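You operate a simulated robot arm through the tools that you are given. There is no shell and no other tool.

The job below is to be done with a simulated robot arm. You get a single attempt, and the scene is never put back.

## Task
Serve two ladles of soup into the yellow bowl.
Fine: lid back on the pot, ladle back where it stood, and spill none. Set down upright: ladle.

The check looks at the end state, three seconds after you hand in, the way a careful person would. Anything else that was tipped, shoved, dropped, spilled or broken makes it a failure. Lids that push on must go on centred and level and be pressed home; caps that screw on are set level and turned clockwise until they are tight.

## Robot
A 6-joint arm with a two-finger parallel gripper, fixed in place. Base frame: the origin is at the foot of the arm, x ahead of it, y to its left, z up; the work surface is at about z = 750. Units: mm, degrees, N and s.
With the tool pointing down near the work surface it reaches from about 100 to 840 mm from the base axis. Its first joint turns from -115.0 to 115.0 degrees. Payload 4.2 kg.
The tool frame sits at the grasp point between the pads (the TCP): z along the fingers, y along the line on which they close. The tips reach 23 mm beyond it. The gripper opens to 94 mm. The fingers are 38 mm wide and 10 mm thick; the gripper's body (54 by 96 mm) begins 39 mm behind the TCP.
Orientation is that of the tool frame in the base frame, as a unit quaternion [w, x, y, z]. With the fingers straight down and closing along the base's y, the tool's x points along the base's -x, its y along +y and its z along -z.

## Interface
- The arm moves only by the tool nudge_tool. Its argument "commands" is a list of rows, each a list of 7 numbers: the closure, from 0 (fully open) to 1 (shut), then the shift along the tool's x, y, z in mm, then the turn, a rotation vector about the tool's x, y, z in degrees. In form: [[fingers, x, y, z, rx, ry, rz], ...]. A call has 1 to 20 rows; each row is the pose to reach, as a shift and turn from the pose commanded when the call began, along the tool's axes at that moment. Rows are played at 5 a second. More than 50 mm and 8.6 degrees between two rows, or a gripper value outside its range, and nothing of the call is played. Where a pose cannot be reached the arm comes as near as it can. A force on the tool above 40 N (or 10 N above the force at the start of the call, whichever is more), or a blocked arm, ends the call early, and 0.2 s more pass. The fingers move at their own pace (about 108 mm/s each) and stop on an object; they squeeze with about 37 N. The grip force told is the motor's: it shows also when the fingers shut on nothing. Time passes only in rows, and 0.2 s behind the last, so rows that repeat a pose let the fingers close. The reply holds the time, the measured pose of the TCP, the force on the tool along the base axes, the opening and the grip force, in the units named above and with some noise, with the torque about the TCP (base axes, N m) and any sound that the robot's microphone picked up.
- Cameras (640 x 400 px; columns grow to the right, rows downward): "scene" is fixed at [48.7, -500.2, 1581.8]; the picture's right is [-0.00, -1.00, 0.00], its down [-0.80, 0.00, -0.60] and it looks along [0.59, -0.00, -0.80] (base axes); focal length 330 px, centre (320, 200). "wrist" rides on the gripper at [86, 16, -75] in the tool frame; the picture's right is [-0.18, 0.98, 0.00], its down [-0.58, -0.11, -0.81] and it looks along [-0.79, -0.15, 0.59] (tool axes); focal length 243 px, centre (320, 200). There is no depth. A picture from a camera that has moved, and an enlarged one, comes with that camera's place and axes in the base frame and with its lens.
- get_image(camera): a new picture of that camera. It takes no simulated time.
- move_column(by): slides the trunk up (or, below 0, down) by that many mm; the arm rides with it, the base frame stays. It gives what a move gives, with no picture.
- zoom(camera, box): a new picture of the part [left, top, right, bottom] of that camera's present view, enlarged. It takes no simulated time.
- job_done(): hands the job in; it is judged then, once.

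Places have to be worked out from the pictures, the camera data and where the tool is seen. Open the gripper and draw the arm clear of the work before you hand the job in, unless the task says otherwise.

The tools are called after "Emit:" as name(argument=value, ...) on one line, values as JSON. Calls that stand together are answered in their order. nudge_tool: Moves the arm, as the interface text tells. Its arguments: {"type":"object","properties":{"commands":{"type":"array"}},"required":["commands"]} The other tools are called the same way: move_column (by) slides the trunk up or down; get_image (camera) takes a picture; zoom (camera, box) takes an enlarged picture of a part of a camera's view; job_done () hands the job in.

At the start:

```text
time_s: 0.0
ee_pos: [296.8, -405.3, 1300.4]
tcp_rot: [0.0, 0.0, 1.0, 0.0]
wrist_force: [-0.2, 0.0, 0.1]
wrist_torque: [-0.01, 0.0, -0.01]
width: 94.2
grasp_force: 0.0
trunk travel left (down, up): [-825.0, 165.0]
```

scene: 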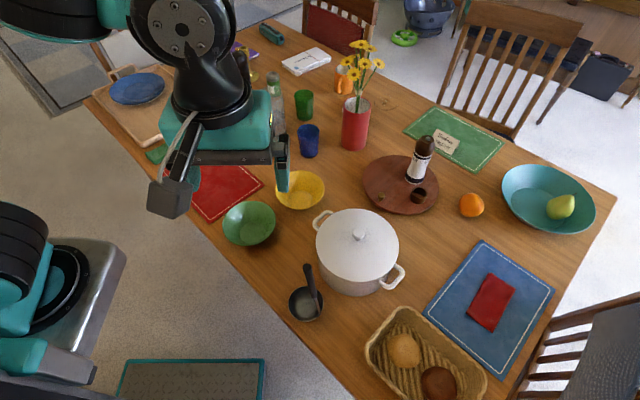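
wrist: 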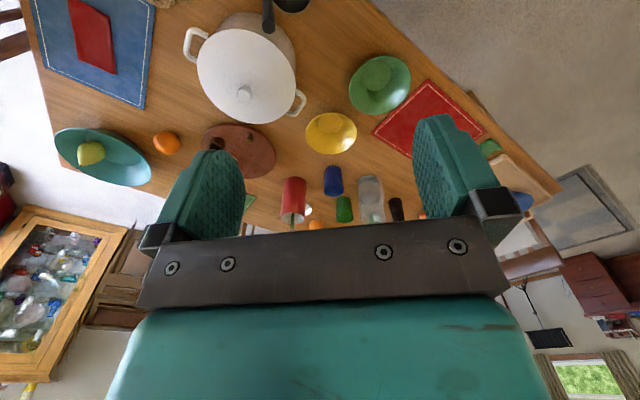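

I start by looking closer at the pot, ladle and bowl in the scene camera.

Emit:
zoom(camera="scene", box=[260, 180, 440, 340])

Emit:
zoom(camera="scene", box=[200, 140, 360, 260])

Emit:
zoom(camera="wrist", box=[160, 0, 420, 170])

```text
2.50 times, centred on (350, 260) of scene
camera zoom: at [48.7, -500.2, 1581.8], right [0.0, -1.0, 0.0], down [-0.8, 0.0, -0.6], along [0.59, 0.0, -0.8], focal length 824 px, centre (245, 50)
```

zoom: 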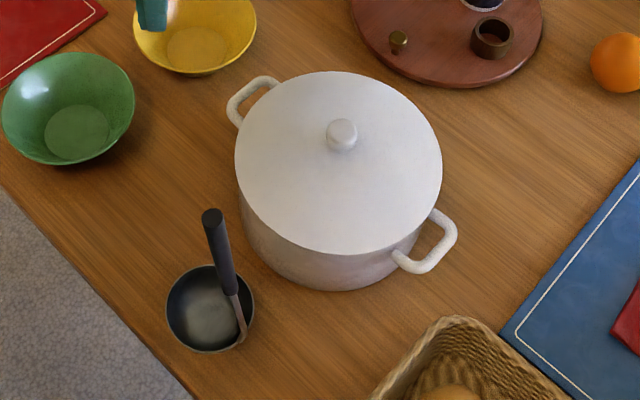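

```text
3.33 times, centred on (280, 200) of scene
camera zoom: at [48.7, -500.2, 1581.8], right [0.0, -1.0, 0.0], down [-0.8, 0.0, -0.6], along [0.59, 0.0, -0.8], focal length 1099 px, centre (453, 200)
```

zoom: 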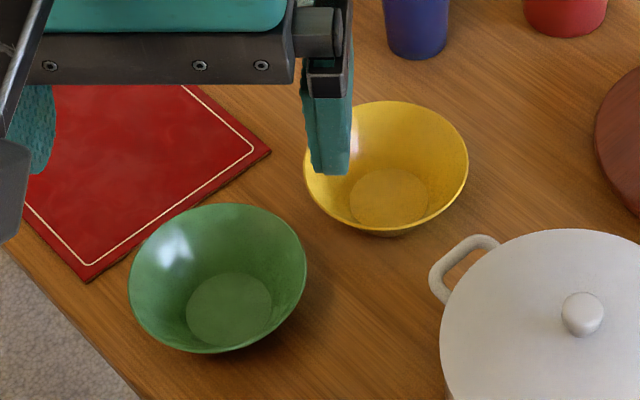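

```text
2.35 times, centred on (290, 85) of wrist
camera zoom: at [209.4, -390.1, 1375.2], right [0.18, 0.98, 0.0], down [0.58, -0.11, 0.81], along [0.79, -0.15, -0.59], focal length 571 px, centre (391, 471)
```

zoom: 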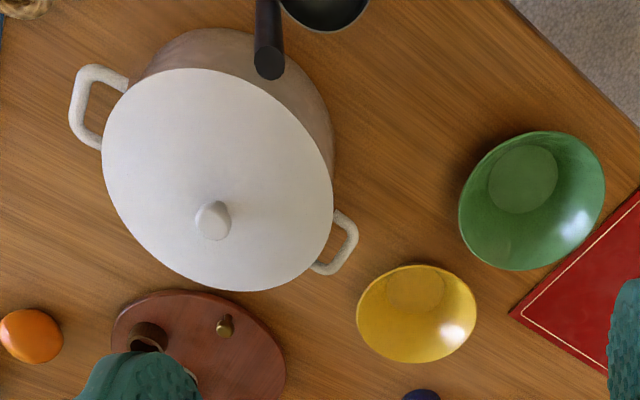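

The knob triangulates to about (443, -590, 916), the ladle handle top to (313, -475, 1020) and the yellow bowl to (661, -442). I move the open gripper high over the pot and look with the wrist camera.

Emit:
nudge_tool(commands=[[0, -25, -30, 0, 0, 0, 0], [0, -50, -60, 0, 0, 0, 0], [0, -73, -92, 0, 0, 0, 0], [0, -98, -123, 0, 0, 0, 0], [0, -122, -154, 0, 0, 0, 0], [0, -146, -185, 0, 0, 0, 0], [0, -146, -185, 0, 0, 0, 0]])

Emit:
get_image(camera="scene")

Emit:
get_image(camera="wrist")

```text
time_s: 1.6
ee_pos: [441.1, -592.5, 1298.5]
tcp_rot: [0.0, 0.0, 1.0, -0.001]
wrist_force: [-0.4, -0.2, 0.3]
wrist_torque: [-0.01, 0.02, 0.01]
width: 94.1
grasp_force: 0.1
trunk travel left (down, up): [-825.0, 165.0]
```

```text
taken
```

scene: 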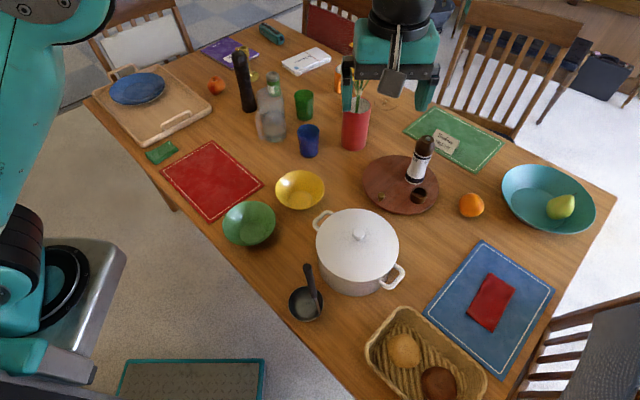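

```text
taken
camera wrist: at [354.5, -575.8, 1373.8], right [0.18, 0.98, 0.0], down [0.58, -0.11, 0.81], along [0.79, -0.15, -0.59], focal length 243 px, centre (320, 200)
```

wrist: 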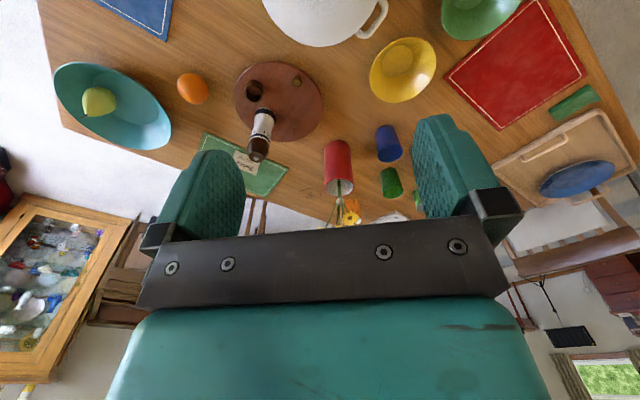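

The arm now clears the view, and the red mat is empty so it can hold the lid. I zoom closely on the pot and ladle for exact geometry.

Emit:
zoom(camera="scene", box=[308, 200, 412, 300])

Emit:
zoom(camera="scene", box=[275, 250, 339, 330])

Emit:
zoom(camera="scene", box=[210, 155, 340, 255])

```text
4.00 times, centred on (360, 250) of scene
camera zoom: at [48.7, -500.2, 1581.8], right [0.0, -1.0, 0.0], down [-0.8, 0.0, -0.6], along [0.59, 0.0, -0.8], focal length 1318 px, centre (160, 0)
```

zoom: 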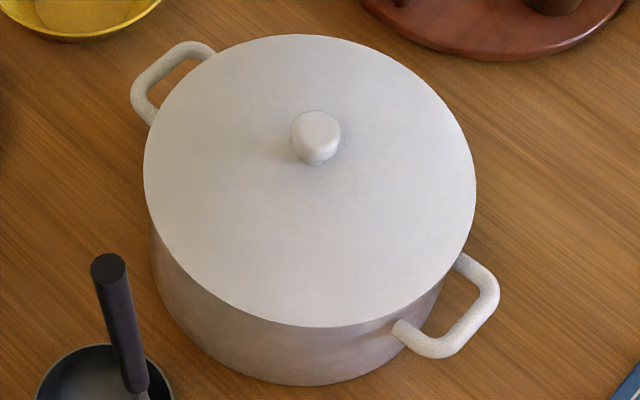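

```text
5.00 times, centred on (307, 290) of scene
camera zoom: at [48.7, -500.2, 1581.8], right [0.0, -1.0, 0.0], down [-0.8, 0.0, -0.6], along [0.59, 0.0, -0.8], focal length 1648 px, centre (385, -250)
```

zoom: 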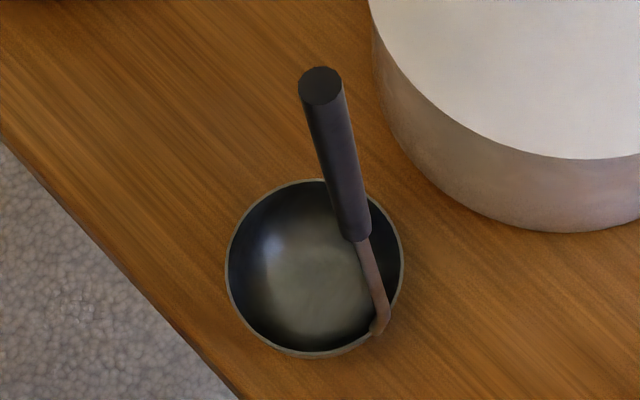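

```text
4.00 times, centred on (275, 205) of scene
camera zoom: at [48.7, -500.2, 1581.8], right [0.0, -1.0, 0.0], down [-0.8, 0.0, -0.6], along [0.59, 0.0, -0.8], focal length 1318 px, centre (500, 180)
```

zoom: 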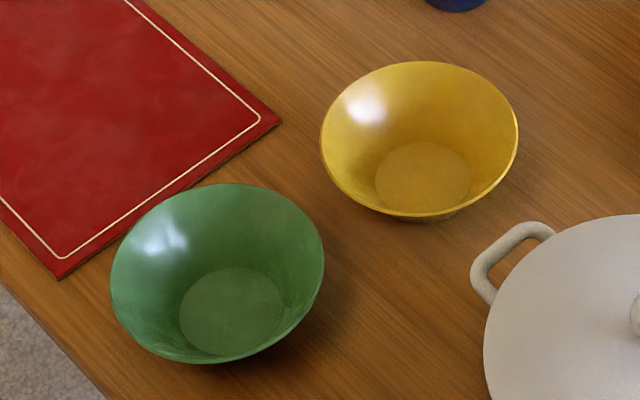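

Lid rim sits at about z = 875 with radius 100, knob roughly 900–922. I lower the trunk 220 mm to get a nearer look at the knob from the wrist camera.

Emit:
move_column(by=-220)

Emit:
get_image(camera="wrist")

Emit:
get_image(camera="scene")

```text
time_s: 3.9
ee_pos: [441.5, -591.6, 1079.4]
tcp_rot: [0.001, 0.0, 1.0, 0.0]
wrist_force: [-0.1, -0.3, 0.0]
wrist_torque: [0.01, -0.01, -0.03]
width: 93.7
grasp_force: 0.0
trunk travel left (down, up): [-605.0, 385.0]
```

```text
taken
camera wrist: at [354.2, -575.6, 1153.9], right [0.18, 0.98, 0.0], down [0.58, -0.11, 0.81], along [0.79, -0.15, -0.59], focal length 243 px, centre (320, 200)
```

wrist: 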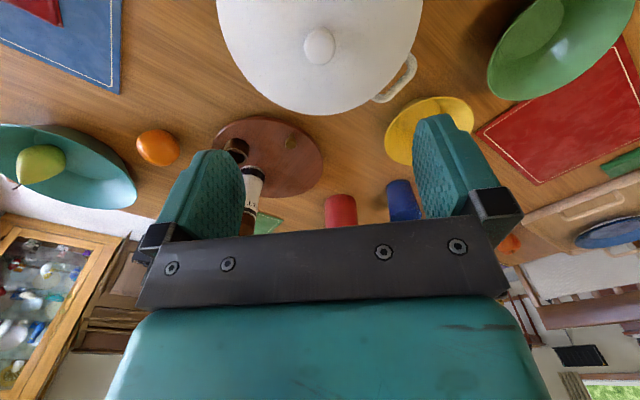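

```text
taken
```

scene: 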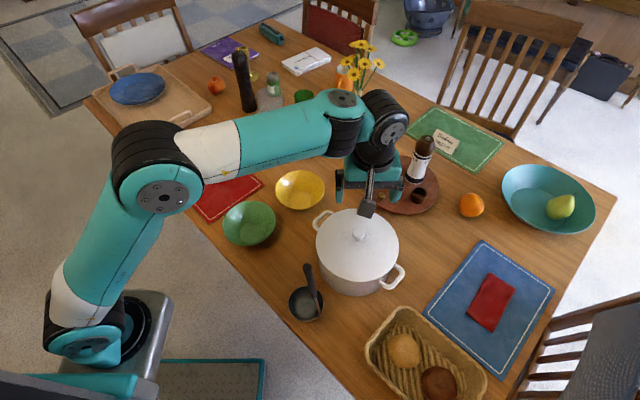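

The knob shows just ahead of the tool at roughly (444, -592). I zoom in for a precise reading.

Emit:
zoom(camera="wrist", box=[210, 0, 430, 120])

Emit:
zoom(camera="scene", box=[300, 180, 420, 300])

```text
2.91 times, centred on (320, 60) of wrist
camera zoom: at [354.2, -575.6, 1153.9], right [0.18, 0.98, 0.0], down [0.58, -0.11, 0.81], along [0.79, -0.15, -0.59], focal length 706 px, centre (320, 607)
```

zoom: 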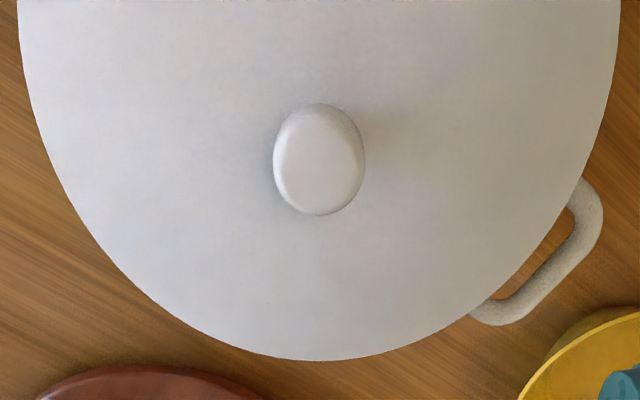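

```text
3.33 times, centred on (360, 240) of scene
camera zoom: at [48.7, -500.2, 1581.8], right [0.0, -1.0, 0.0], down [-0.8, 0.0, -0.6], along [0.59, 0.0, -0.8], focal length 1099 px, centre (187, 67)
```

zoom: 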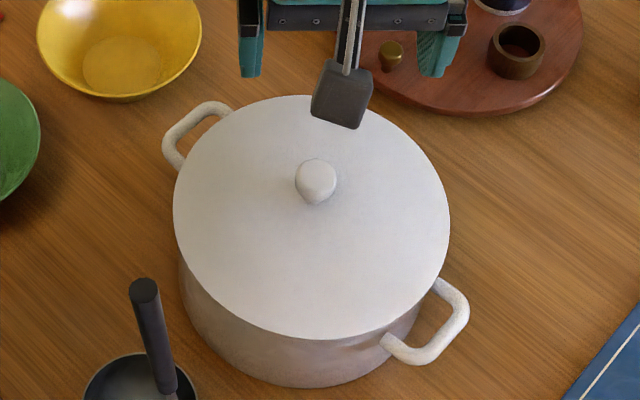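

Knob centre is about (445, -592). I shift 3 mm and descend so the fingertips are at knob-top height (TCP about 945), then check.

Emit:
nudge_tool(commands=[[0, -3, -2, 20, 0, 0, 0], [0, -3, -2, 45, 0, 0, 0], [0, -3, -2, 70, 0, 0, 0], [0, -3, -2, 95, 0, 0, 0], [0, -3, -2, 115, 0, 0, 0], [0, -3, -2, 130, 0, 0, 0], [0, -3, -2, 134, 0, 0, 0], [0, -3, -2, 134, 0, 0, 0]])

Emit:
get_image(camera="wrist")

Emit:
zoom(camera="scene", box=[300, 180, 420, 300])

```text
time_s: 5.7
ee_pos: [443.2, -593.7, 943.5]
tcp_rot: [-0.001, 0.0, 1.0, 0.0]
wrist_force: [-0.3, -0.4, -0.1]
wrist_torque: [-0.01, 0.02, 0.0]
width: 94.0
grasp_force: 0.1
trunk travel left (down, up): [-605.0, 385.0]
```

```text
taken
camera wrist: at [357.6, -577.5, 1019.7], right [0.18, 0.98, 0.0], down [0.58, -0.11, 0.81], along [0.79, -0.15, -0.59], focal length 243 px, centre (320, 200)
```

wrist: 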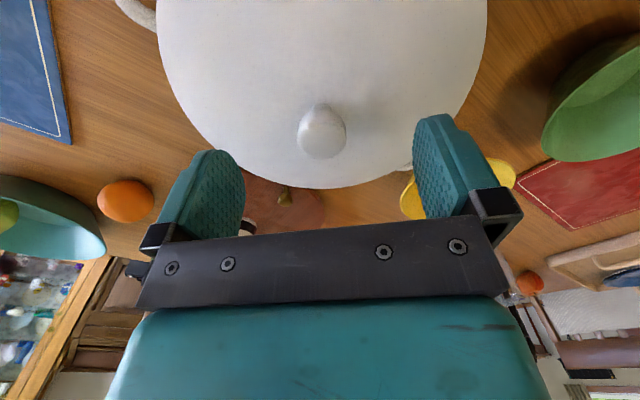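

```text
3.33 times, centred on (360, 240) of scene
camera zoom: at [48.7, -500.2, 1581.8], right [0.0, -1.0, 0.0], down [-0.8, 0.0, -0.6], along [0.59, 0.0, -0.8], focal length 1099 px, centre (187, 67)
```

zoom: 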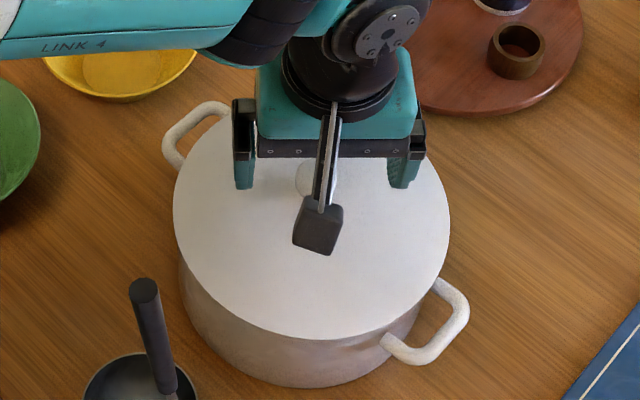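

Knob appears centred between the fingers; I zoom to measure its top and base height.

Emit:
zoom(camera="wrist", box=[240, 80, 400, 200])

```text
3.33 times, centred on (320, 140) of wrist
camera zoom: at [357.6, -577.5, 1019.7], right [0.18, 0.98, 0.0], down [0.58, -0.11, 0.81], along [0.79, -0.15, -0.59], focal length 809 px, centre (320, 400)
```

zoom: 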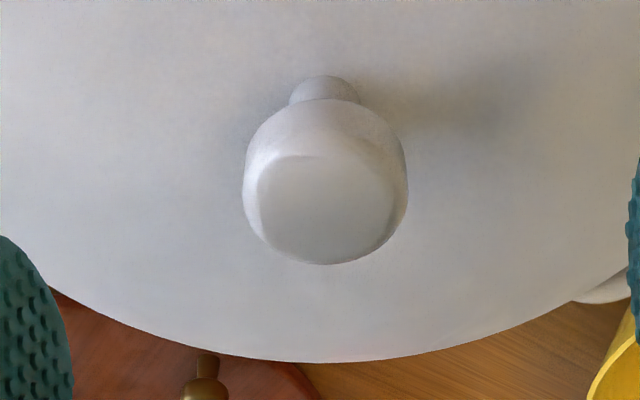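

The knob head spans about z 898–915 over a narrower neck, lid surface near 885. I descend 31 mm (tips around 889), then close on the head.

Emit:
nudge_tool(commands=[[0, -1, 0, 12, 0, 0, 0], [0, -1, 0, 24, 0, 0, 0], [0, -1, 0, 31, 0, 0, 0], [0, -1, 0, 31, 0, 0, 0], [0.4, -1, 0, 31, 0, 0, 0], [0.6, -1, 0, 31, 0, 0, 0], [0.8, -1, 0, 31, 0, 0, 0], [1, -1, 0, 31, 0, 0, 0], [1, -1, 0, 31, 0, 0, 0], [1, -1, 0, 31, 0, 0, 0], [1, -1, 0, 31, 0, 0, 0]])

Emit:
zoom(camera="wrist", box=[160, 80, 480, 280])

```text
time_s: 8.1
ee_pos: [445.0, -592.6, 914.6]
tcp_rot: [0.0, 0.001, 1.0, 0.001]
wrist_force: [-0.3, 0.8, 1.9]
wrist_torque: [0.21, -0.09, -0.16]
width: 28.9
grasp_force: 36.8
trunk travel left (down, up): [-605.0, 385.0]
```

```text
2.00 times, centred on (320, 180) of wrist
camera zoom: at [358.2, -578.1, 988.5], right [0.18, 0.98, 0.0], down [0.58, -0.11, 0.81], along [0.79, -0.15, -0.59], focal length 485 px, centre (320, 240)
```

zoom: 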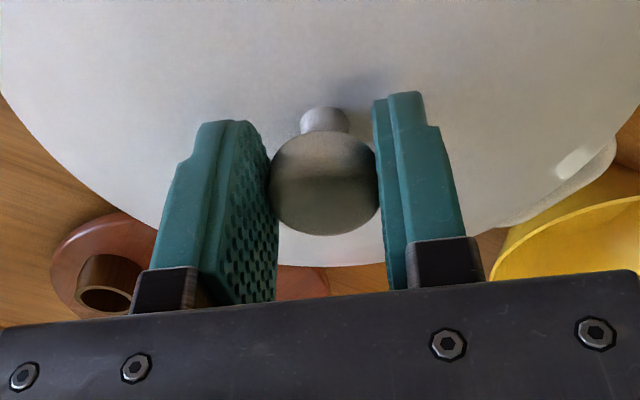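

Grip holds the knob at 28.9 mm with lid seated at TCP ≈ (445.0, -592.6, 914). I lift straight up slowly.

Emit:
nudge_tool(commands=[[1, 0, 0, -5, 0, 0, 0], [1, 0, 0, -10, 0, 0, 0], [1, 0, 0, -16, 0, 0, 0], [1, 0, 0, -24, 0, 0, 0], [1, 0, 0, -34, 0, 0, 0], [1, 0, 0, -46, 0, 0, 0], [1, 0, 0, -60, 0, 0, 0], [1, 0, 0, -75, 0, 0, 0], [1, 0, 0, -90, 0, 0, 0], [1, 0, 0, -105, 0, 0, 0], [1, 0, 0, -115, 0, 0, 0], [1, 0, 0, -120, 0, 0, 0], [1, 0, 0, -120, 0, 0, 0]])

Emit:
get_image(camera="scene")

Emit:
get_image(camera="wrist")

```text
time_s: 10.9
ee_pos: [445.0, -592.8, 1033.3]
tcp_rot: [0.0, 0.0, 1.0, 0.0]
wrist_force: [0.0, -0.4, -5.0]
wrist_torque: [0.0, 0.05, 0.02]
width: 28.9
grasp_force: 36.7
trunk travel left (down, up): [-605.0, 385.0]
```

```text
taken
```

scene: 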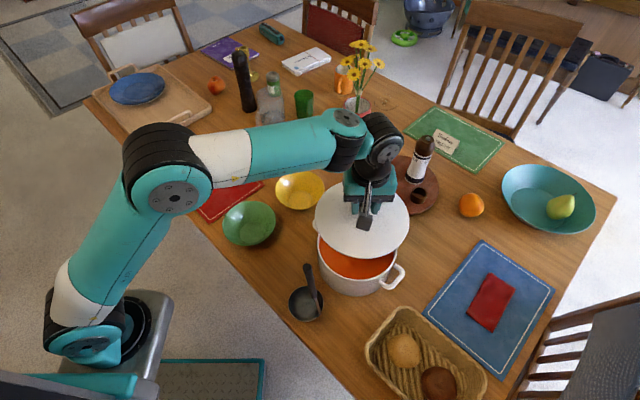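

```text
taken
camera wrist: at [358.5, -577.6, 1108.5], right [0.18, 0.98, 0.0], down [0.58, -0.11, 0.81], along [0.79, -0.15, -0.59], focal length 243 px, centre (320, 200)
```

wrist: 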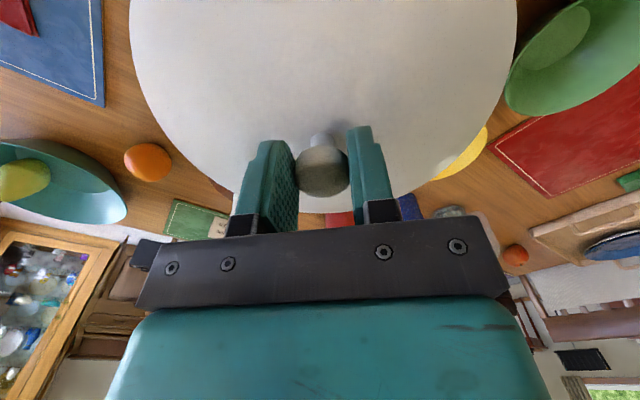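

The lid came off level (5 N) and orange soup is visible. I carry the lid at this height over to above the red mat at about (723, -172).

Emit:
nudge_tool(commands=[[1, -6, 9, 0, 0, 0, 0], [1, -18, 27, 0, 0, 0, 0], [1, -34, 52, 0, 0, 0, 0], [1, -52, 79, 0, 0, 0, 0], [1, -70, 106, 0, 0, 0, 0], [1, -88, 133, 0, 0, 0, 0], [1, -106, 160, 0, 0, 0, 0], [1, -124, 188, 0, 0, 0, 0], [1, -142, 215, 0, 0, 0, 0], [1, -160, 242, 0, 0, 0, 0], [1, -178, 269, 0, 0, 0, 0], [1, -196, 297, 0, 0, 0, 0], [1, -214, 324, 0, 0, 0, 0], [1, -232, 351, 0, 0, 0, 0], [1, -248, 376, 0, 0, 0, 0], [1, -262, 397, 0, 0, 0, 0], [1, -272, 412, 0, 0, 0, 0], [1, -278, 421, 0, 0, 0, 0], [1, -278, 421, 0, 0, 0, 0]])

Emit:
get_image(camera="scene")

Emit:
get_image(camera="wrist")

```text
time_s: 14.9
ee_pos: [723.7, -171.6, 1033.4]
tcp_rot: [0.0, 0.0, 1.0, 0.0]
wrist_force: [0.4, -0.1, -4.3]
wrist_torque: [0.01, 0.01, 0.0]
width: 28.9
grasp_force: 36.6
trunk travel left (down, up): [-605.0, 385.0]
```

```text
taken
```

scene: 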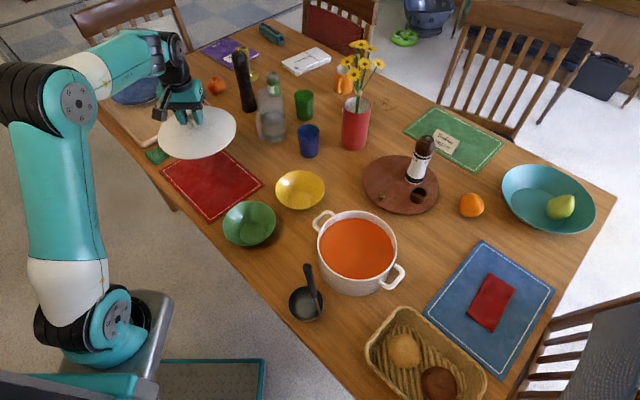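

```text
taken
camera wrist: at [636.1, -156.0, 1107.7], right [0.18, 0.98, 0.0], down [0.58, -0.11, 0.81], along [0.79, -0.15, -0.59], focal length 243 px, centre (320, 200)
```

wrist: 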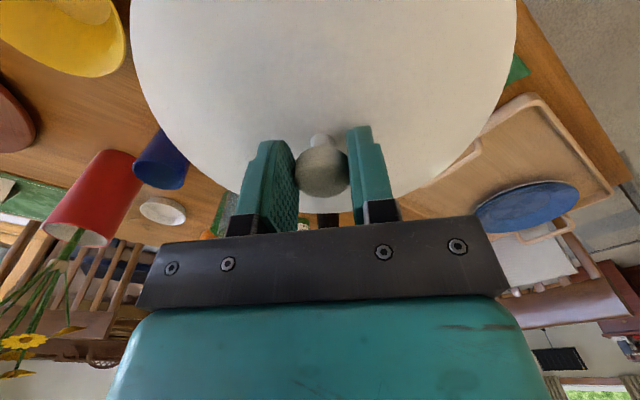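

The lid is over the mat and the pot is fully visible. I lower it to about 30 mm above expected contact and check.

Emit:
nudge_tool(commands=[[1, 0, 0, 10, 0, 0, 0], [1, 0, 0, 30, 0, 0, 0], [1, 0, 0, 55, 0, 0, 0], [1, 0, 0, 80, 0, 0, 0], [1, 0, 0, 105, 0, 0, 0], [1, 0, 0, 130, 0, 0, 0], [1, 0, 0, 155, 0, 0, 0], [1, 0, 0, 175, 0, 0, 0], [1, 0, 0, 190, 0, 0, 0], [1, 0, 0, 200, 0, 0, 0], [1, 0, 0, 203, 0, 0, 0], [1, 0, 0, 203, 0, 0, 0]])

Emit:
zoom(camera="scene", box=[130, 100, 290, 240])

Emit:
zoom(camera="scene", box=[270, 190, 430, 330])

```text
time_s: 17.5
ee_pos: [723.3, -172.5, 832.0]
tcp_rot: [0.0, 0.0, 1.0, 0.0]
wrist_force: [0.8, -0.4, -4.5]
wrist_torque: [-0.02, 0.04, 0.02]
width: 28.8
grasp_force: 37.4
trunk travel left (down, up): [-605.0, 385.0]
```

```text
2.86 times, centred on (210, 170) of scene
camera zoom: at [48.7, -500.2, 1581.8], right [0.0, -1.0, 0.0], down [-0.8, 0.0, -0.6], along [0.59, 0.0, -0.8], focal length 942 px, centre (634, 286)
```

zoom: 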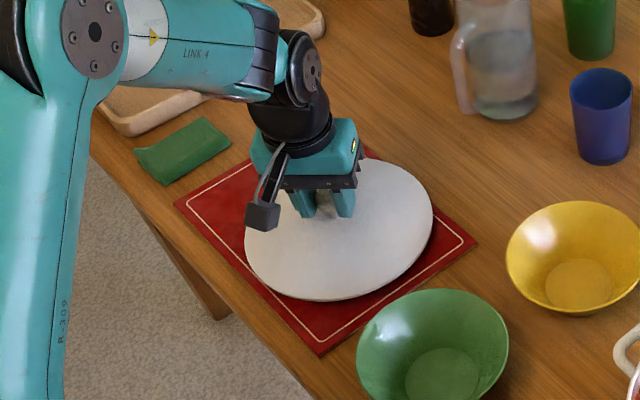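

```text
2.86 times, centred on (350, 260) of scene
camera zoom: at [48.7, -500.2, 1581.8], right [0.0, -1.0, 0.0], down [-0.8, 0.0, -0.6], along [0.59, 0.0, -0.8], focal length 942 px, centre (234, 29)
```

zoom: 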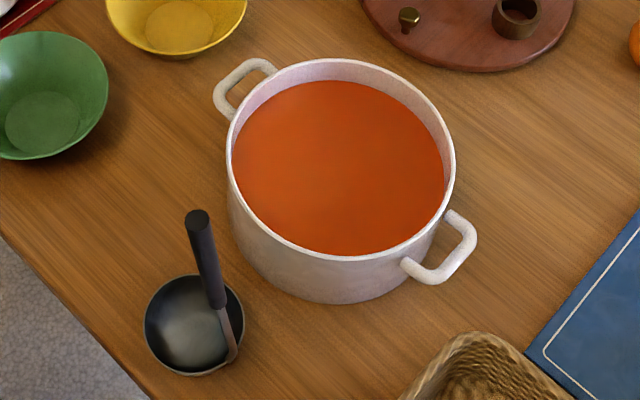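

The lid is centred over the mat, level. I lower it slowly in small steps until its weight is taken up.

Emit:
nudge_tool(commands=[[1, 0, 0, 5, 0, 0, 0], [1, 0, 0, 10, 0, 0, 0], [1, 0, 0, 14, 0, 0, 0], [1, 0, 0, 18, 0, 0, 0], [1, 0, 0, 21, 0, 0, 0], [1, 0, 0, 24, 0, 0, 0], [1, 0, 0, 26, 0, 0, 0], [1, 0, 0, 26, 0, 0, 0]])

```text
time_s: 18.6
ee_pos: [725.7, -172.1, 820.6]
tcp_rot: [0.003, 0.0, 1.0, -0.001]
wrist_force: [-4.3, -0.4, 21.8]
wrist_torque: [0.09, 0.73, -0.06]
width: 28.4
grasp_force: 36.9
trunk travel left (down, up): [-605.0, 385.0]
stopped in row 5: the force on the tool passed its limit at 46 N (the readings are from after the stop); the commanded pose is now the measured one
```

Contact came at TCP z ≈ 821 (the lid has a deep skirt of about 65 mm below the TCP). I ease up a little to relieve the force.

Emit:
nudge_tool(commands=[[1, 0, 0, -0.7, 0, 0, 0], [1, 0, 0, -1.2, 0, 0, 0], [1, 0, 0, -1.2, 0, 0, 0]])

Emit:
zoom(camera="scene", box=[130, 100, 290, 240])

Emit:
get_image(camera="wrist")

```text
time_s: 19.4
ee_pos: [725.9, -172.8, 821.0]
tcp_rot: [0.003, 0.0, 1.0, -0.001]
wrist_force: [1.7, -2.5, 20.9]
wrist_torque: [0.36, -0.28, -0.14]
width: 28.9
grasp_force: 37.2
trunk travel left (down, up): [-605.0, 385.0]
```

```text
2.86 times, centred on (210, 170) of scene
camera zoom: at [48.7, -500.2, 1581.8], right [0.0, -1.0, 0.0], down [-0.8, 0.0, -0.6], along [0.59, 0.0, -0.8], focal length 942 px, centre (634, 286)
```

zoom: 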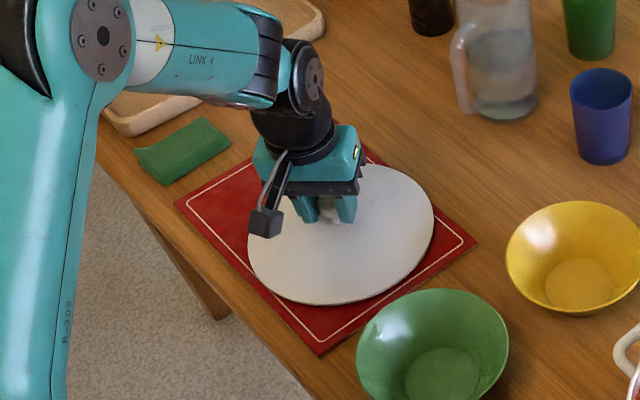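

```text
taken
camera wrist: at [638.1, -156.5, 894.7], right [0.18, 0.98, 0.0], down [0.58, -0.11, 0.81], along [0.8, -0.15, -0.59], focal length 243 px, centre (320, 200)
```

wrist: 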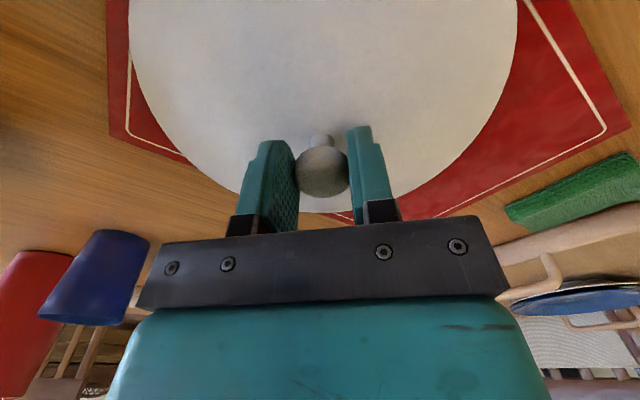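

The arm still presses with about 21 N. I rise further in small steps until the load is nearly neutral.

Emit:
nudge_tool(commands=[[1, 0, 0, -0.8, 0, 0, 0], [1, 0, 0, -1.5, 0, 0, 0], [1, 0, 0, -1.5, 0, 0, 0]])

```text
time_s: 20.1
ee_pos: [724.9, -171.8, 820.0]
tcp_rot: [0.002, 0.0, 1.0, 0.0]
wrist_force: [4.4, -0.9, 5.5]
wrist_torque: [0.25, -1.11, -0.28]
width: 28.5
grasp_force: 37.3
trunk travel left (down, up): [-605.0, 385.0]
```

Nearly neutral now. I open the fingers gradually and hold, then look.

Emit:
nudge_tool(commands=[[1, 0, 0, -0.4, 0, 0, 0], [0.66, 0, 0, -0.4, 0, 0, 0], [0.6, 0, 0, -0.4, 0, 0, 0], [0.5, 0, 0, -0.4, 0, 0, 0], [0.3, 0, 0, -0.4, 0, 0, 0], [0.1, 0, 0, -0.4, 0, 0, 0], [0.1, 0, 0, -0.4, 0, 0, 0]])

Emit:
get_image(camera="wrist")

Emit:
zoom(camera="scene", box=[130, 100, 290, 240])

```text
time_s: 21.8
ee_pos: [727.0, -172.2, 821.4]
tcp_rot: [0.001, 0.0, 1.0, 0.0]
wrist_force: [0.5, -0.6, -0.6]
wrist_torque: [-0.01, 0.02, -0.02]
width: 84.5
grasp_force: 0.1
trunk travel left (down, up): [-605.0, 385.0]
```

```text
taken
camera wrist: at [638.2, -156.5, 895.7], right [0.18, 0.98, 0.0], down [0.58, -0.11, 0.81], along [0.79, -0.15, -0.59], focal length 243 px, centre (320, 200)
```

wrist: 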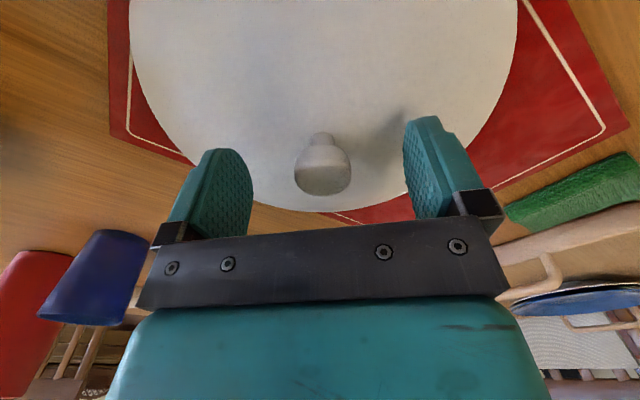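

```text
2.86 times, centred on (210, 170) of scene
camera zoom: at [48.7, -500.2, 1581.8], right [0.0, -1.0, 0.0], down [-0.8, 0.0, -0.6], along [0.59, 0.0, -0.8], focal length 942 px, centre (634, 286)
```

zoom: 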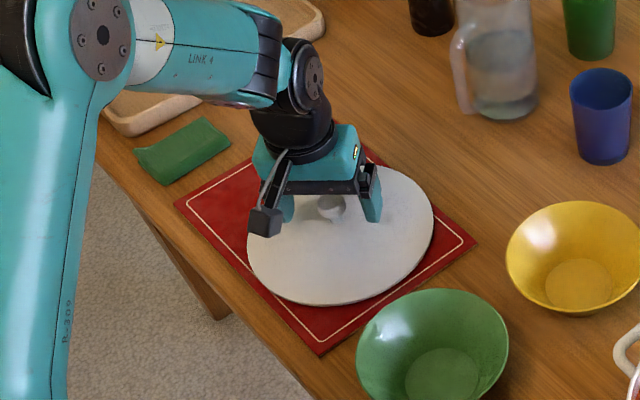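

The lid stands level on the mat, free of the fingers. I raise the arm straight up 270 mm.

Emit:
nudge_tool(commands=[[0.1, 0, 0, -8, 0, 0, 0], [0.1, 0, 0, -20, 0, 0, 0], [0.1, 0, 0, -40, 0, 0, 0], [0.1, 0, 0, -70, 0, 0, 0], [0.1, 0, 0, -105, 0, 0, 0], [0.1, 0, 0, -145, 0, 0, 0], [0.1, 0, 0, -185, 0, 0, 0], [0.1, 0, 0, -225, 0, 0, 0], [0.1, 0, 0, -255, 0, 0, 0], [0.1, 0, 0, -270, 0, 0, 0], [0.1, 0, 0, -270, 0, 0, 0]])

Emit:
get_image(camera="scene")

```text
time_s: 24.1
ee_pos: [725.0, -172.0, 1091.9]
tcp_rot: [0.002, 0.0, 1.0, 0.0]
wrist_force: [-0.8, 0.5, 0.4]
wrist_torque: [0.0, 0.03, -0.01]
width: 84.4
grasp_force: 0.1
trunk travel left (down, up): [-605.0, 385.0]
```

```text
taken
```

scene: 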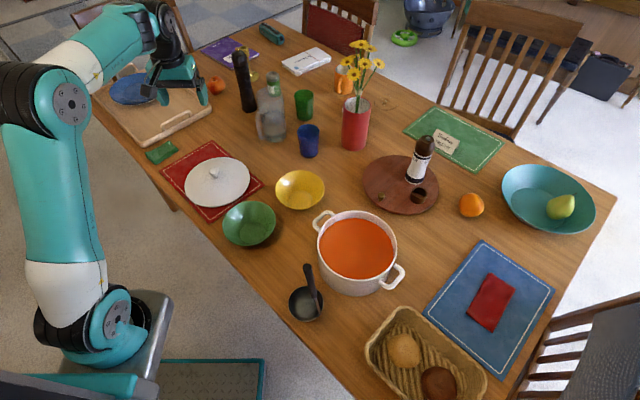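

The scene is undisturbed; soup level computes to about z = 843, pot rim 872, yellow bowl centre (663, -439) with rim z 808. I now travel to above the ladle handle while yawing 45° so the fingers close across the handle's lean plane.

Emit:
nudge_tool(commands=[[0.1, 10, -7, 0, 0, 0, -1.5], [0.1, 30, -22, 0, 0, 0, -4], [0.1, 58, -42, 0, 0, 0, -7], [0.1, 88, -64, 0, 0, 0, -10], [0.1, 118, -86, 0, 0, 0, -13], [0.1, 148, -108, 0, 0, 0, -16], [0.1, 178, -130, 0, 0, 0, -19], [0.1, 208, -152, 0, 0, 0, -22], [0.1, 238, -174, 0, 0, 0, -25], [0.1, 268, -196, 0, 0, 0, -28], [0.1, 298, -218, 0, 0, 0, -31], [0.1, 328, -240, 0, 0, 0, -34], [0.1, 355, -260, 0, 0, 0, -37], [0.1, 378, -277, 0, 0, 0, -40], [0.1, 396, -290, 0, 0, 0, -42], [0.1, 408, -299, 0, 0, 0, -44], [0.1, 415, -304, 0, 0, 0, -45], [0.1, 415, -304, 0, 0, 0, -45]])

Emit:
get_image(camera="scene")

Emit:
get_image(camera="wrist")

```text
time_s: 27.9
ee_pos: [310.2, -476.3, 1090.3]
tcp_rot: [0.001, -0.383, 0.924, -0.001]
wrist_force: [-0.7, -0.3, 0.5]
wrist_torque: [-0.01, -0.01, -0.02]
width: 84.5
grasp_force: 0.1
trunk travel left (down, up): [-605.0, 385.0]
```

```text
taken
```

scene: 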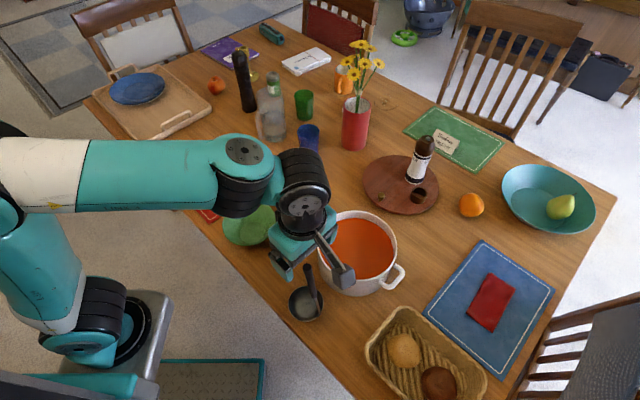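

```text
taken
camera wrist: at [235.0, -526.0, 1165.5], right [-0.56, 0.83, 0.0], down [0.49, 0.33, 0.81], along [0.67, 0.46, -0.59], focal length 243 px, centre (320, 200)
```

wrist: 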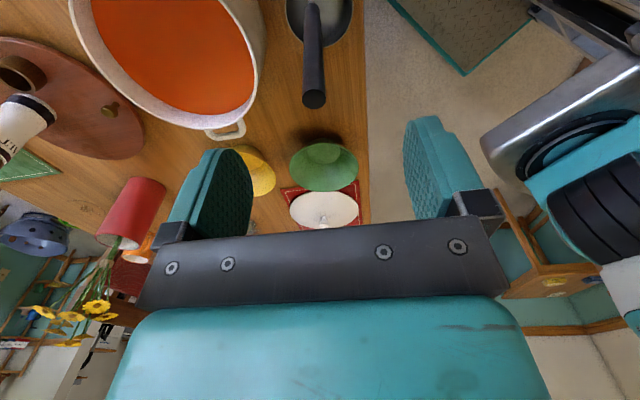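

The handle top lies almost under the TCP. I zoom on both cameras to refine its centre and lean.

Emit:
zoom(camera="wrist", box=[240, 0, 400, 120])

Emit:
zoom(camera="scene", box=[260, 220, 360, 330])

```text
3.33 times, centred on (320, 60) of wrist
camera zoom: at [235.0, -526.0, 1165.5], right [-0.56, 0.83, 0.0], down [0.49, 0.33, 0.81], along [0.67, 0.46, -0.59], focal length 809 px, centre (320, 667)
```

zoom: 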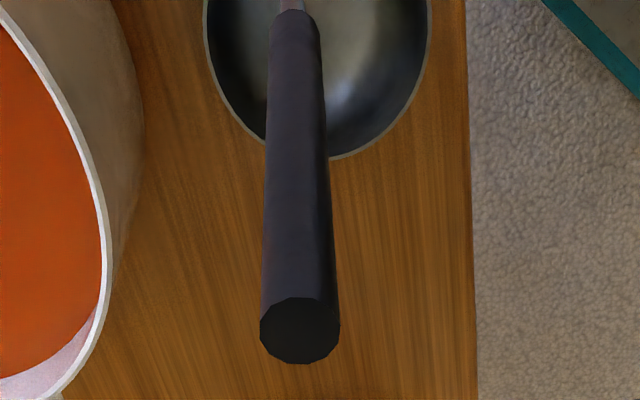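

```text
3.64 times, centred on (310, 275) of scene
camera zoom: at [48.7, -500.2, 1581.8], right [0.0, -1.0, 0.0], down [-0.8, 0.0, -0.6], along [0.59, 0.0, -0.8], focal length 1198 px, centre (356, -73)
```

zoom: 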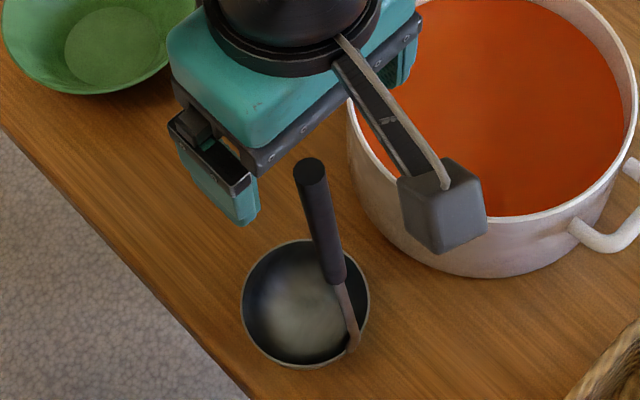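

Handle axis lies about 4 mm toward tool -y, leaning only in the tool x plane. I centre on it and descend to TCP z ≈ 987 with fingers partly closed, then check.

Emit:
nudge_tool(commands=[[0.1, 0, -4, 0, 0, 0, 0], [0.1, 0, -4, 20, 0, 0, 0], [0.1, 0, -4, 40, 0, 0, 0], [0.1, 0, -4, 60, 0, 0, 0], [0.1, 0, -4, 78, 0, 0, 0], [0.1, 0, -4, 90, 0, 0, 0], [0.1, 0, -4, 98, 0, 0, 0], [0.1, 0, -4, 103, 0, 0, 0], [0.4, 0, -4, 103, 0, 0, 0], [0.6, 0, -4, 103, 0, 0, 0], [0.6, 0, -4, 103, 0, 0, 0]])

Emit:
get_image(camera="wrist")

Emit:
zoom(camera="scene", box=[260, 220, 360, 330])

```text
time_s: 30.4
ee_pos: [312.5, -477.8, 986.2]
tcp_rot: [0.002, -0.383, 0.924, -0.001]
wrist_force: [0.1, 0.4, -0.4]
wrist_torque: [0.04, -0.03, 0.0]
width: 37.4
grasp_force: 0.2
trunk travel left (down, up): [-605.0, 385.0]
```

```text
taken
camera wrist: at [238.6, -528.9, 1061.4], right [-0.56, 0.83, 0.0], down [0.49, 0.33, 0.81], along [0.67, 0.45, -0.59], focal length 243 px, centre (320, 200)
```

wrist: 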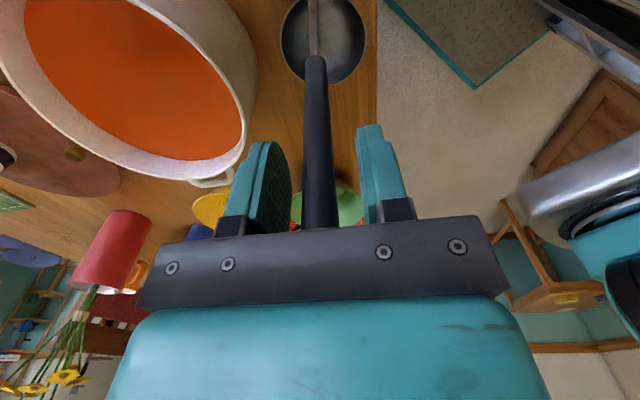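

```text
3.64 times, centred on (310, 275) of scene
camera zoom: at [48.7, -500.2, 1581.8], right [0.0, -1.0, 0.0], down [-0.8, 0.0, -0.6], along [0.59, 0.0, -0.8], focal length 1198 px, centre (356, -73)
```

zoom: 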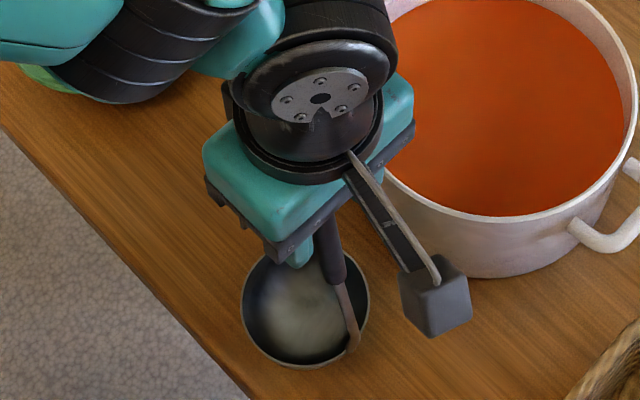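

The handle sits between the fingers with clearance to the palm. I zoom to check lateral centring before closing.

Emit:
zoom(camera="wrist", box=[220, 90, 420, 240])

```text
2.67 times, centred on (320, 165) of wrist
camera zoom: at [238.6, -528.9, 1061.4], right [-0.56, 0.83, 0.0], down [0.49, 0.33, 0.81], along [0.67, 0.45, -0.59], focal length 647 px, centre (320, 293)
```

zoom: 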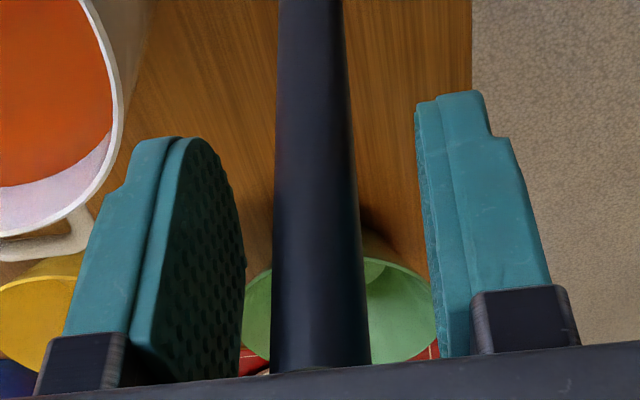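

The handle is centred within about 1 mm. I close the fingers in steps and hold.

Emit:
nudge_tool(commands=[[0.7, 0, 0, 0, 0, 0, 0], [0.76, 0, 0, 0, 0, 0, 0], [0.8, 0, 0, 0, 0, 0, 0], [0.83, 0, 0, 0, 0, 0, 0], [0.86, 0, 0, 0, 0, 0, 0], [1, 0, 0, 0, 0, 0, 0], [1, 0, 0, 0, 0, 0, 0], [1, 0, 0, 0, 0, 0, 0]])

Emit:
get_image(camera="wrist")

Emit:
zoom(camera="scene", box=[260, 220, 360, 330])

```text
time_s: 32.1
ee_pos: [312.2, -479.6, 986.7]
tcp_rot: [0.002, -0.383, 0.924, -0.002]
wrist_force: [0.1, 0.5, -0.1]
wrist_torque: [0.03, 0.03, 0.02]
width: 16.3
grasp_force: 37.1
trunk travel left (down, up): [-605.0, 385.0]
```

```text
taken
camera wrist: at [238.6, -528.9, 1061.4], right [-0.56, 0.83, 0.0], down [0.49, 0.33, 0.81], along [0.67, 0.45, -0.59], focal length 243 px, centre (320, 200)
```

wrist: 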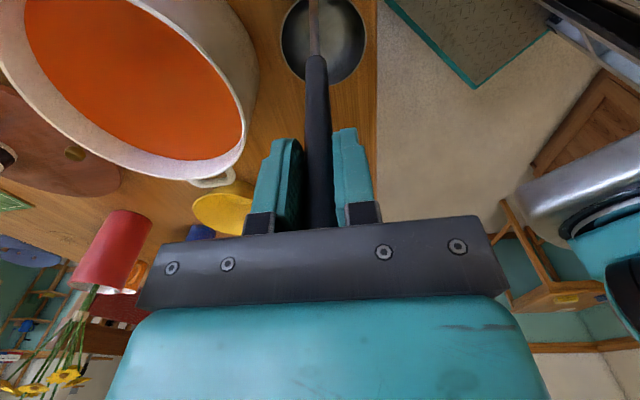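

```text
3.64 times, centred on (310, 275) of scene
camera zoom: at [48.7, -500.2, 1581.8], right [0.0, -1.0, 0.0], down [-0.8, 0.0, -0.6], along [0.59, 0.0, -0.8], focal length 1198 px, centre (356, -73)
```

zoom: 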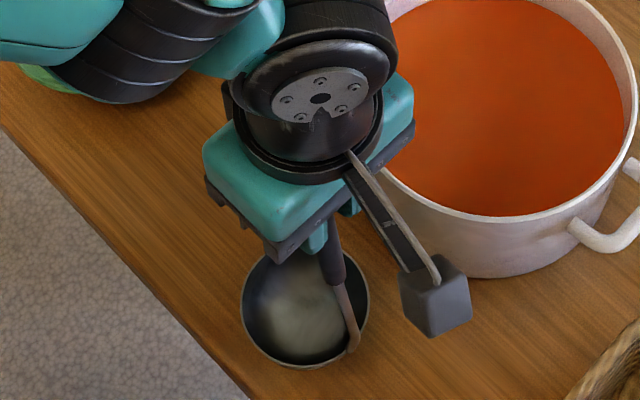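

The ladle is held (16.3 mm) and hasn't shifted; its home TCP is about (312.5, -479, 986.5). I lift it straight up 165 mm.

Emit:
nudge_tool(commands=[[1, 0, 0, -3, 0, 0, 0], [1, 0, 0, -8, 0, 0, 0], [1, 0, 0, -16, 0, 0, 0], [1, 0, 0, -28, 0, 0, 0], [1, 0, 0, -44, 0, 0, 0], [1, 0, 0, -64, 0, 0, 0], [1, 0, 0, -86, 0, 0, 0], [1, 0, 0, -108, 0, 0, 0], [1, 0, 0, -128, 0, 0, 0], [1, 0, 0, -146, 0, 0, 0], [1, 0, 0, -159, 0, 0, 0], [1, 0, 0, -165, 0, 0, 0], [1, 0, 0, -165, 0, 0, 0]])

Emit:
get_image(camera="wrist")

Emit:
get_image(camera="scene")

```text
time_s: 35.0
ee_pos: [312.9, -479.7, 1153.6]
tcp_rot: [0.001, -0.382, 0.924, -0.002]
wrist_force: [-0.2, 0.1, -1.2]
wrist_torque: [0.02, 0.05, 0.04]
width: 16.3
grasp_force: 37.2
trunk travel left (down, up): [-605.0, 385.0]
```

```text
taken
camera wrist: at [239.2, -528.8, 1227.6], right [-0.56, 0.83, 0.0], down [0.49, 0.33, 0.81], along [0.67, 0.45, -0.59], focal length 243 px, centre (320, 200)
```

wrist: 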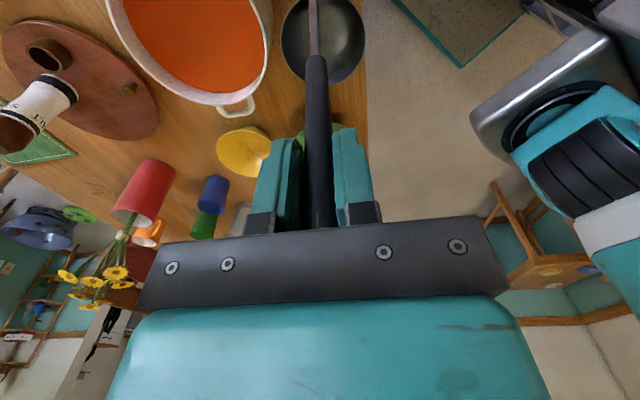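

```text
taken
```

scene: 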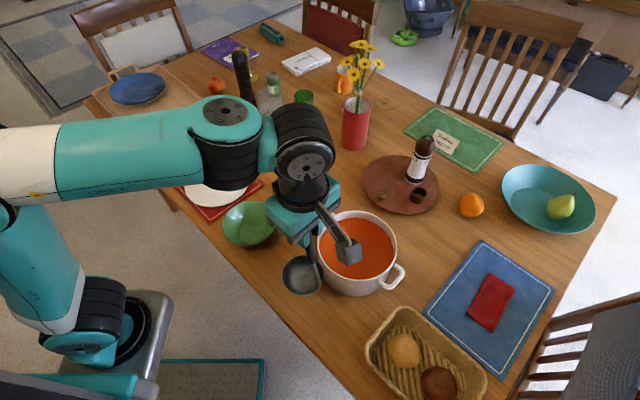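

The ladle is hanging upright. I zoom the wrist camera to locate the ladle bowl in the tool frame.

Emit:
zoom(camera="wrist", box=[240, 0, 400, 100])

Emit:
zoom(camera="scene", box=[260, 220, 360, 310])

```text
4.00 times, centred on (320, 50) of wrist
camera zoom: at [239.2, -528.8, 1227.6], right [-0.56, 0.83, 0.0], down [0.49, 0.33, 0.81], along [0.67, 0.45, -0.59], focal length 970 px, centre (320, 800)
```

zoom: 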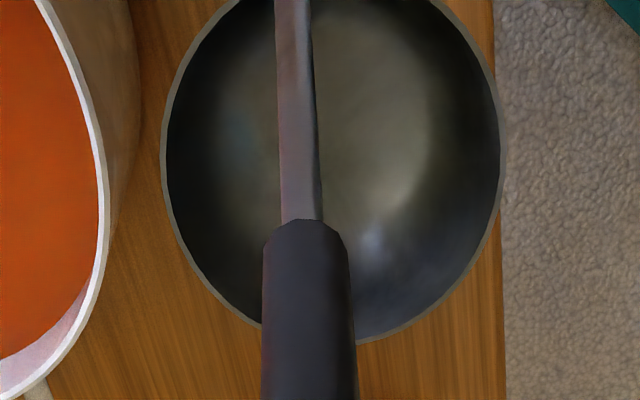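

```text
4.44 times, centred on (310, 265) of scene
camera zoom: at [48.7, -500.2, 1581.8], right [0.0, -1.0, 0.0], down [-0.8, 0.0, -0.6], along [0.59, 0.0, -0.8], focal length 1465 px, centre (364, -89)
```

zoom: 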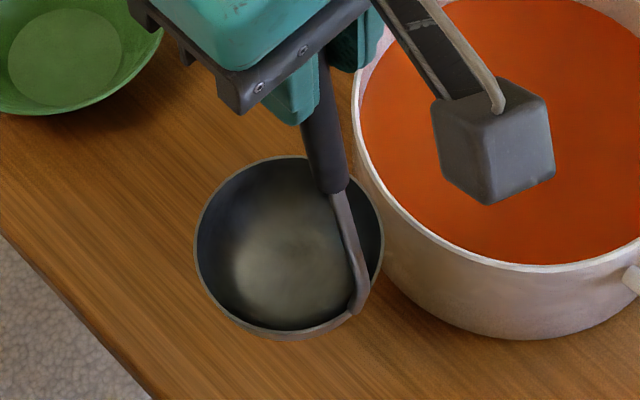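

Ladle bowl centre is about (-15, 1, 200) in tool frame, bottom at 236. I move along the table's inward direction to bring the bowl over the pot centre, with 45 mm clearance over the rim.

Emit:
nudge_tool(commands=[[1, 0, -6, 0, 0, 0, 0], [1, 0, -18, 0, 0, 0, 0], [1, 0, -36, 0, 0, 0, 0], [1, 0, -58, 0, 0, 0, 0], [1, 0, -82, 0, 0, 0, 0], [1, 0, -106, 0, 0, 0, 0], [1, 0, -130, 0, 0, 0, 0], [1, 0, -150, 0, 0, 0, 0], [1, 0, -164, 0, 0, 0, 0], [1, 0, -172, 0, 0, 0, 0], [1, 0, -174, 0, 0, 0, 0], [1, 0, -174, 0, 0, 0, 0]])

Emit:
get_image(camera="wrist")

Emit:
zoom(camera="scene", box=[280, 180, 440, 310])

```text
time_s: 37.5
ee_pos: [435.7, -603.0, 1153.3]
tcp_rot: [0.001, -0.383, 0.924, -0.001]
wrist_force: [0.3, 0.2, -1.5]
wrist_torque: [-0.05, 0.04, -0.02]
width: 16.4
grasp_force: 36.9
trunk travel left (down, up): [-605.0, 385.0]
```

```text
taken
camera wrist: at [361.7, -652.2, 1227.4], right [-0.56, 0.83, 0.0], down [0.49, 0.33, 0.81], along [0.67, 0.46, -0.59], focal length 243 px, centre (320, 200)
```

wrist: 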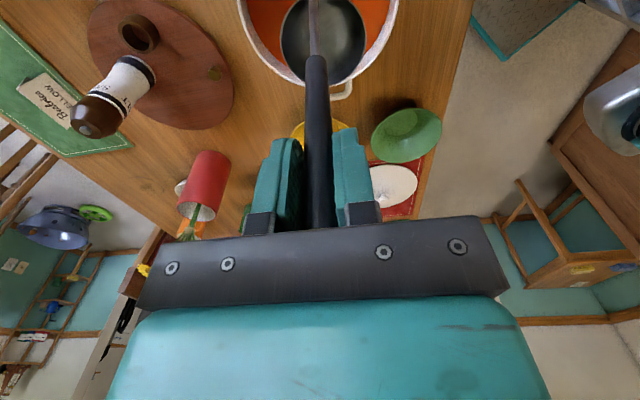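

```text
3.08 times, centred on (360, 245) of scene
camera zoom: at [48.7, -500.2, 1581.8], right [0.0, -1.0, 0.0], down [-0.8, 0.0, -0.6], along [0.59, 0.0, -0.8], focal length 1014 px, centre (197, 62)
```

zoom: 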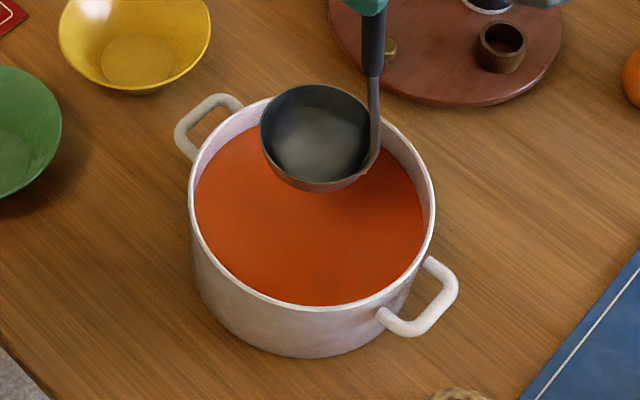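

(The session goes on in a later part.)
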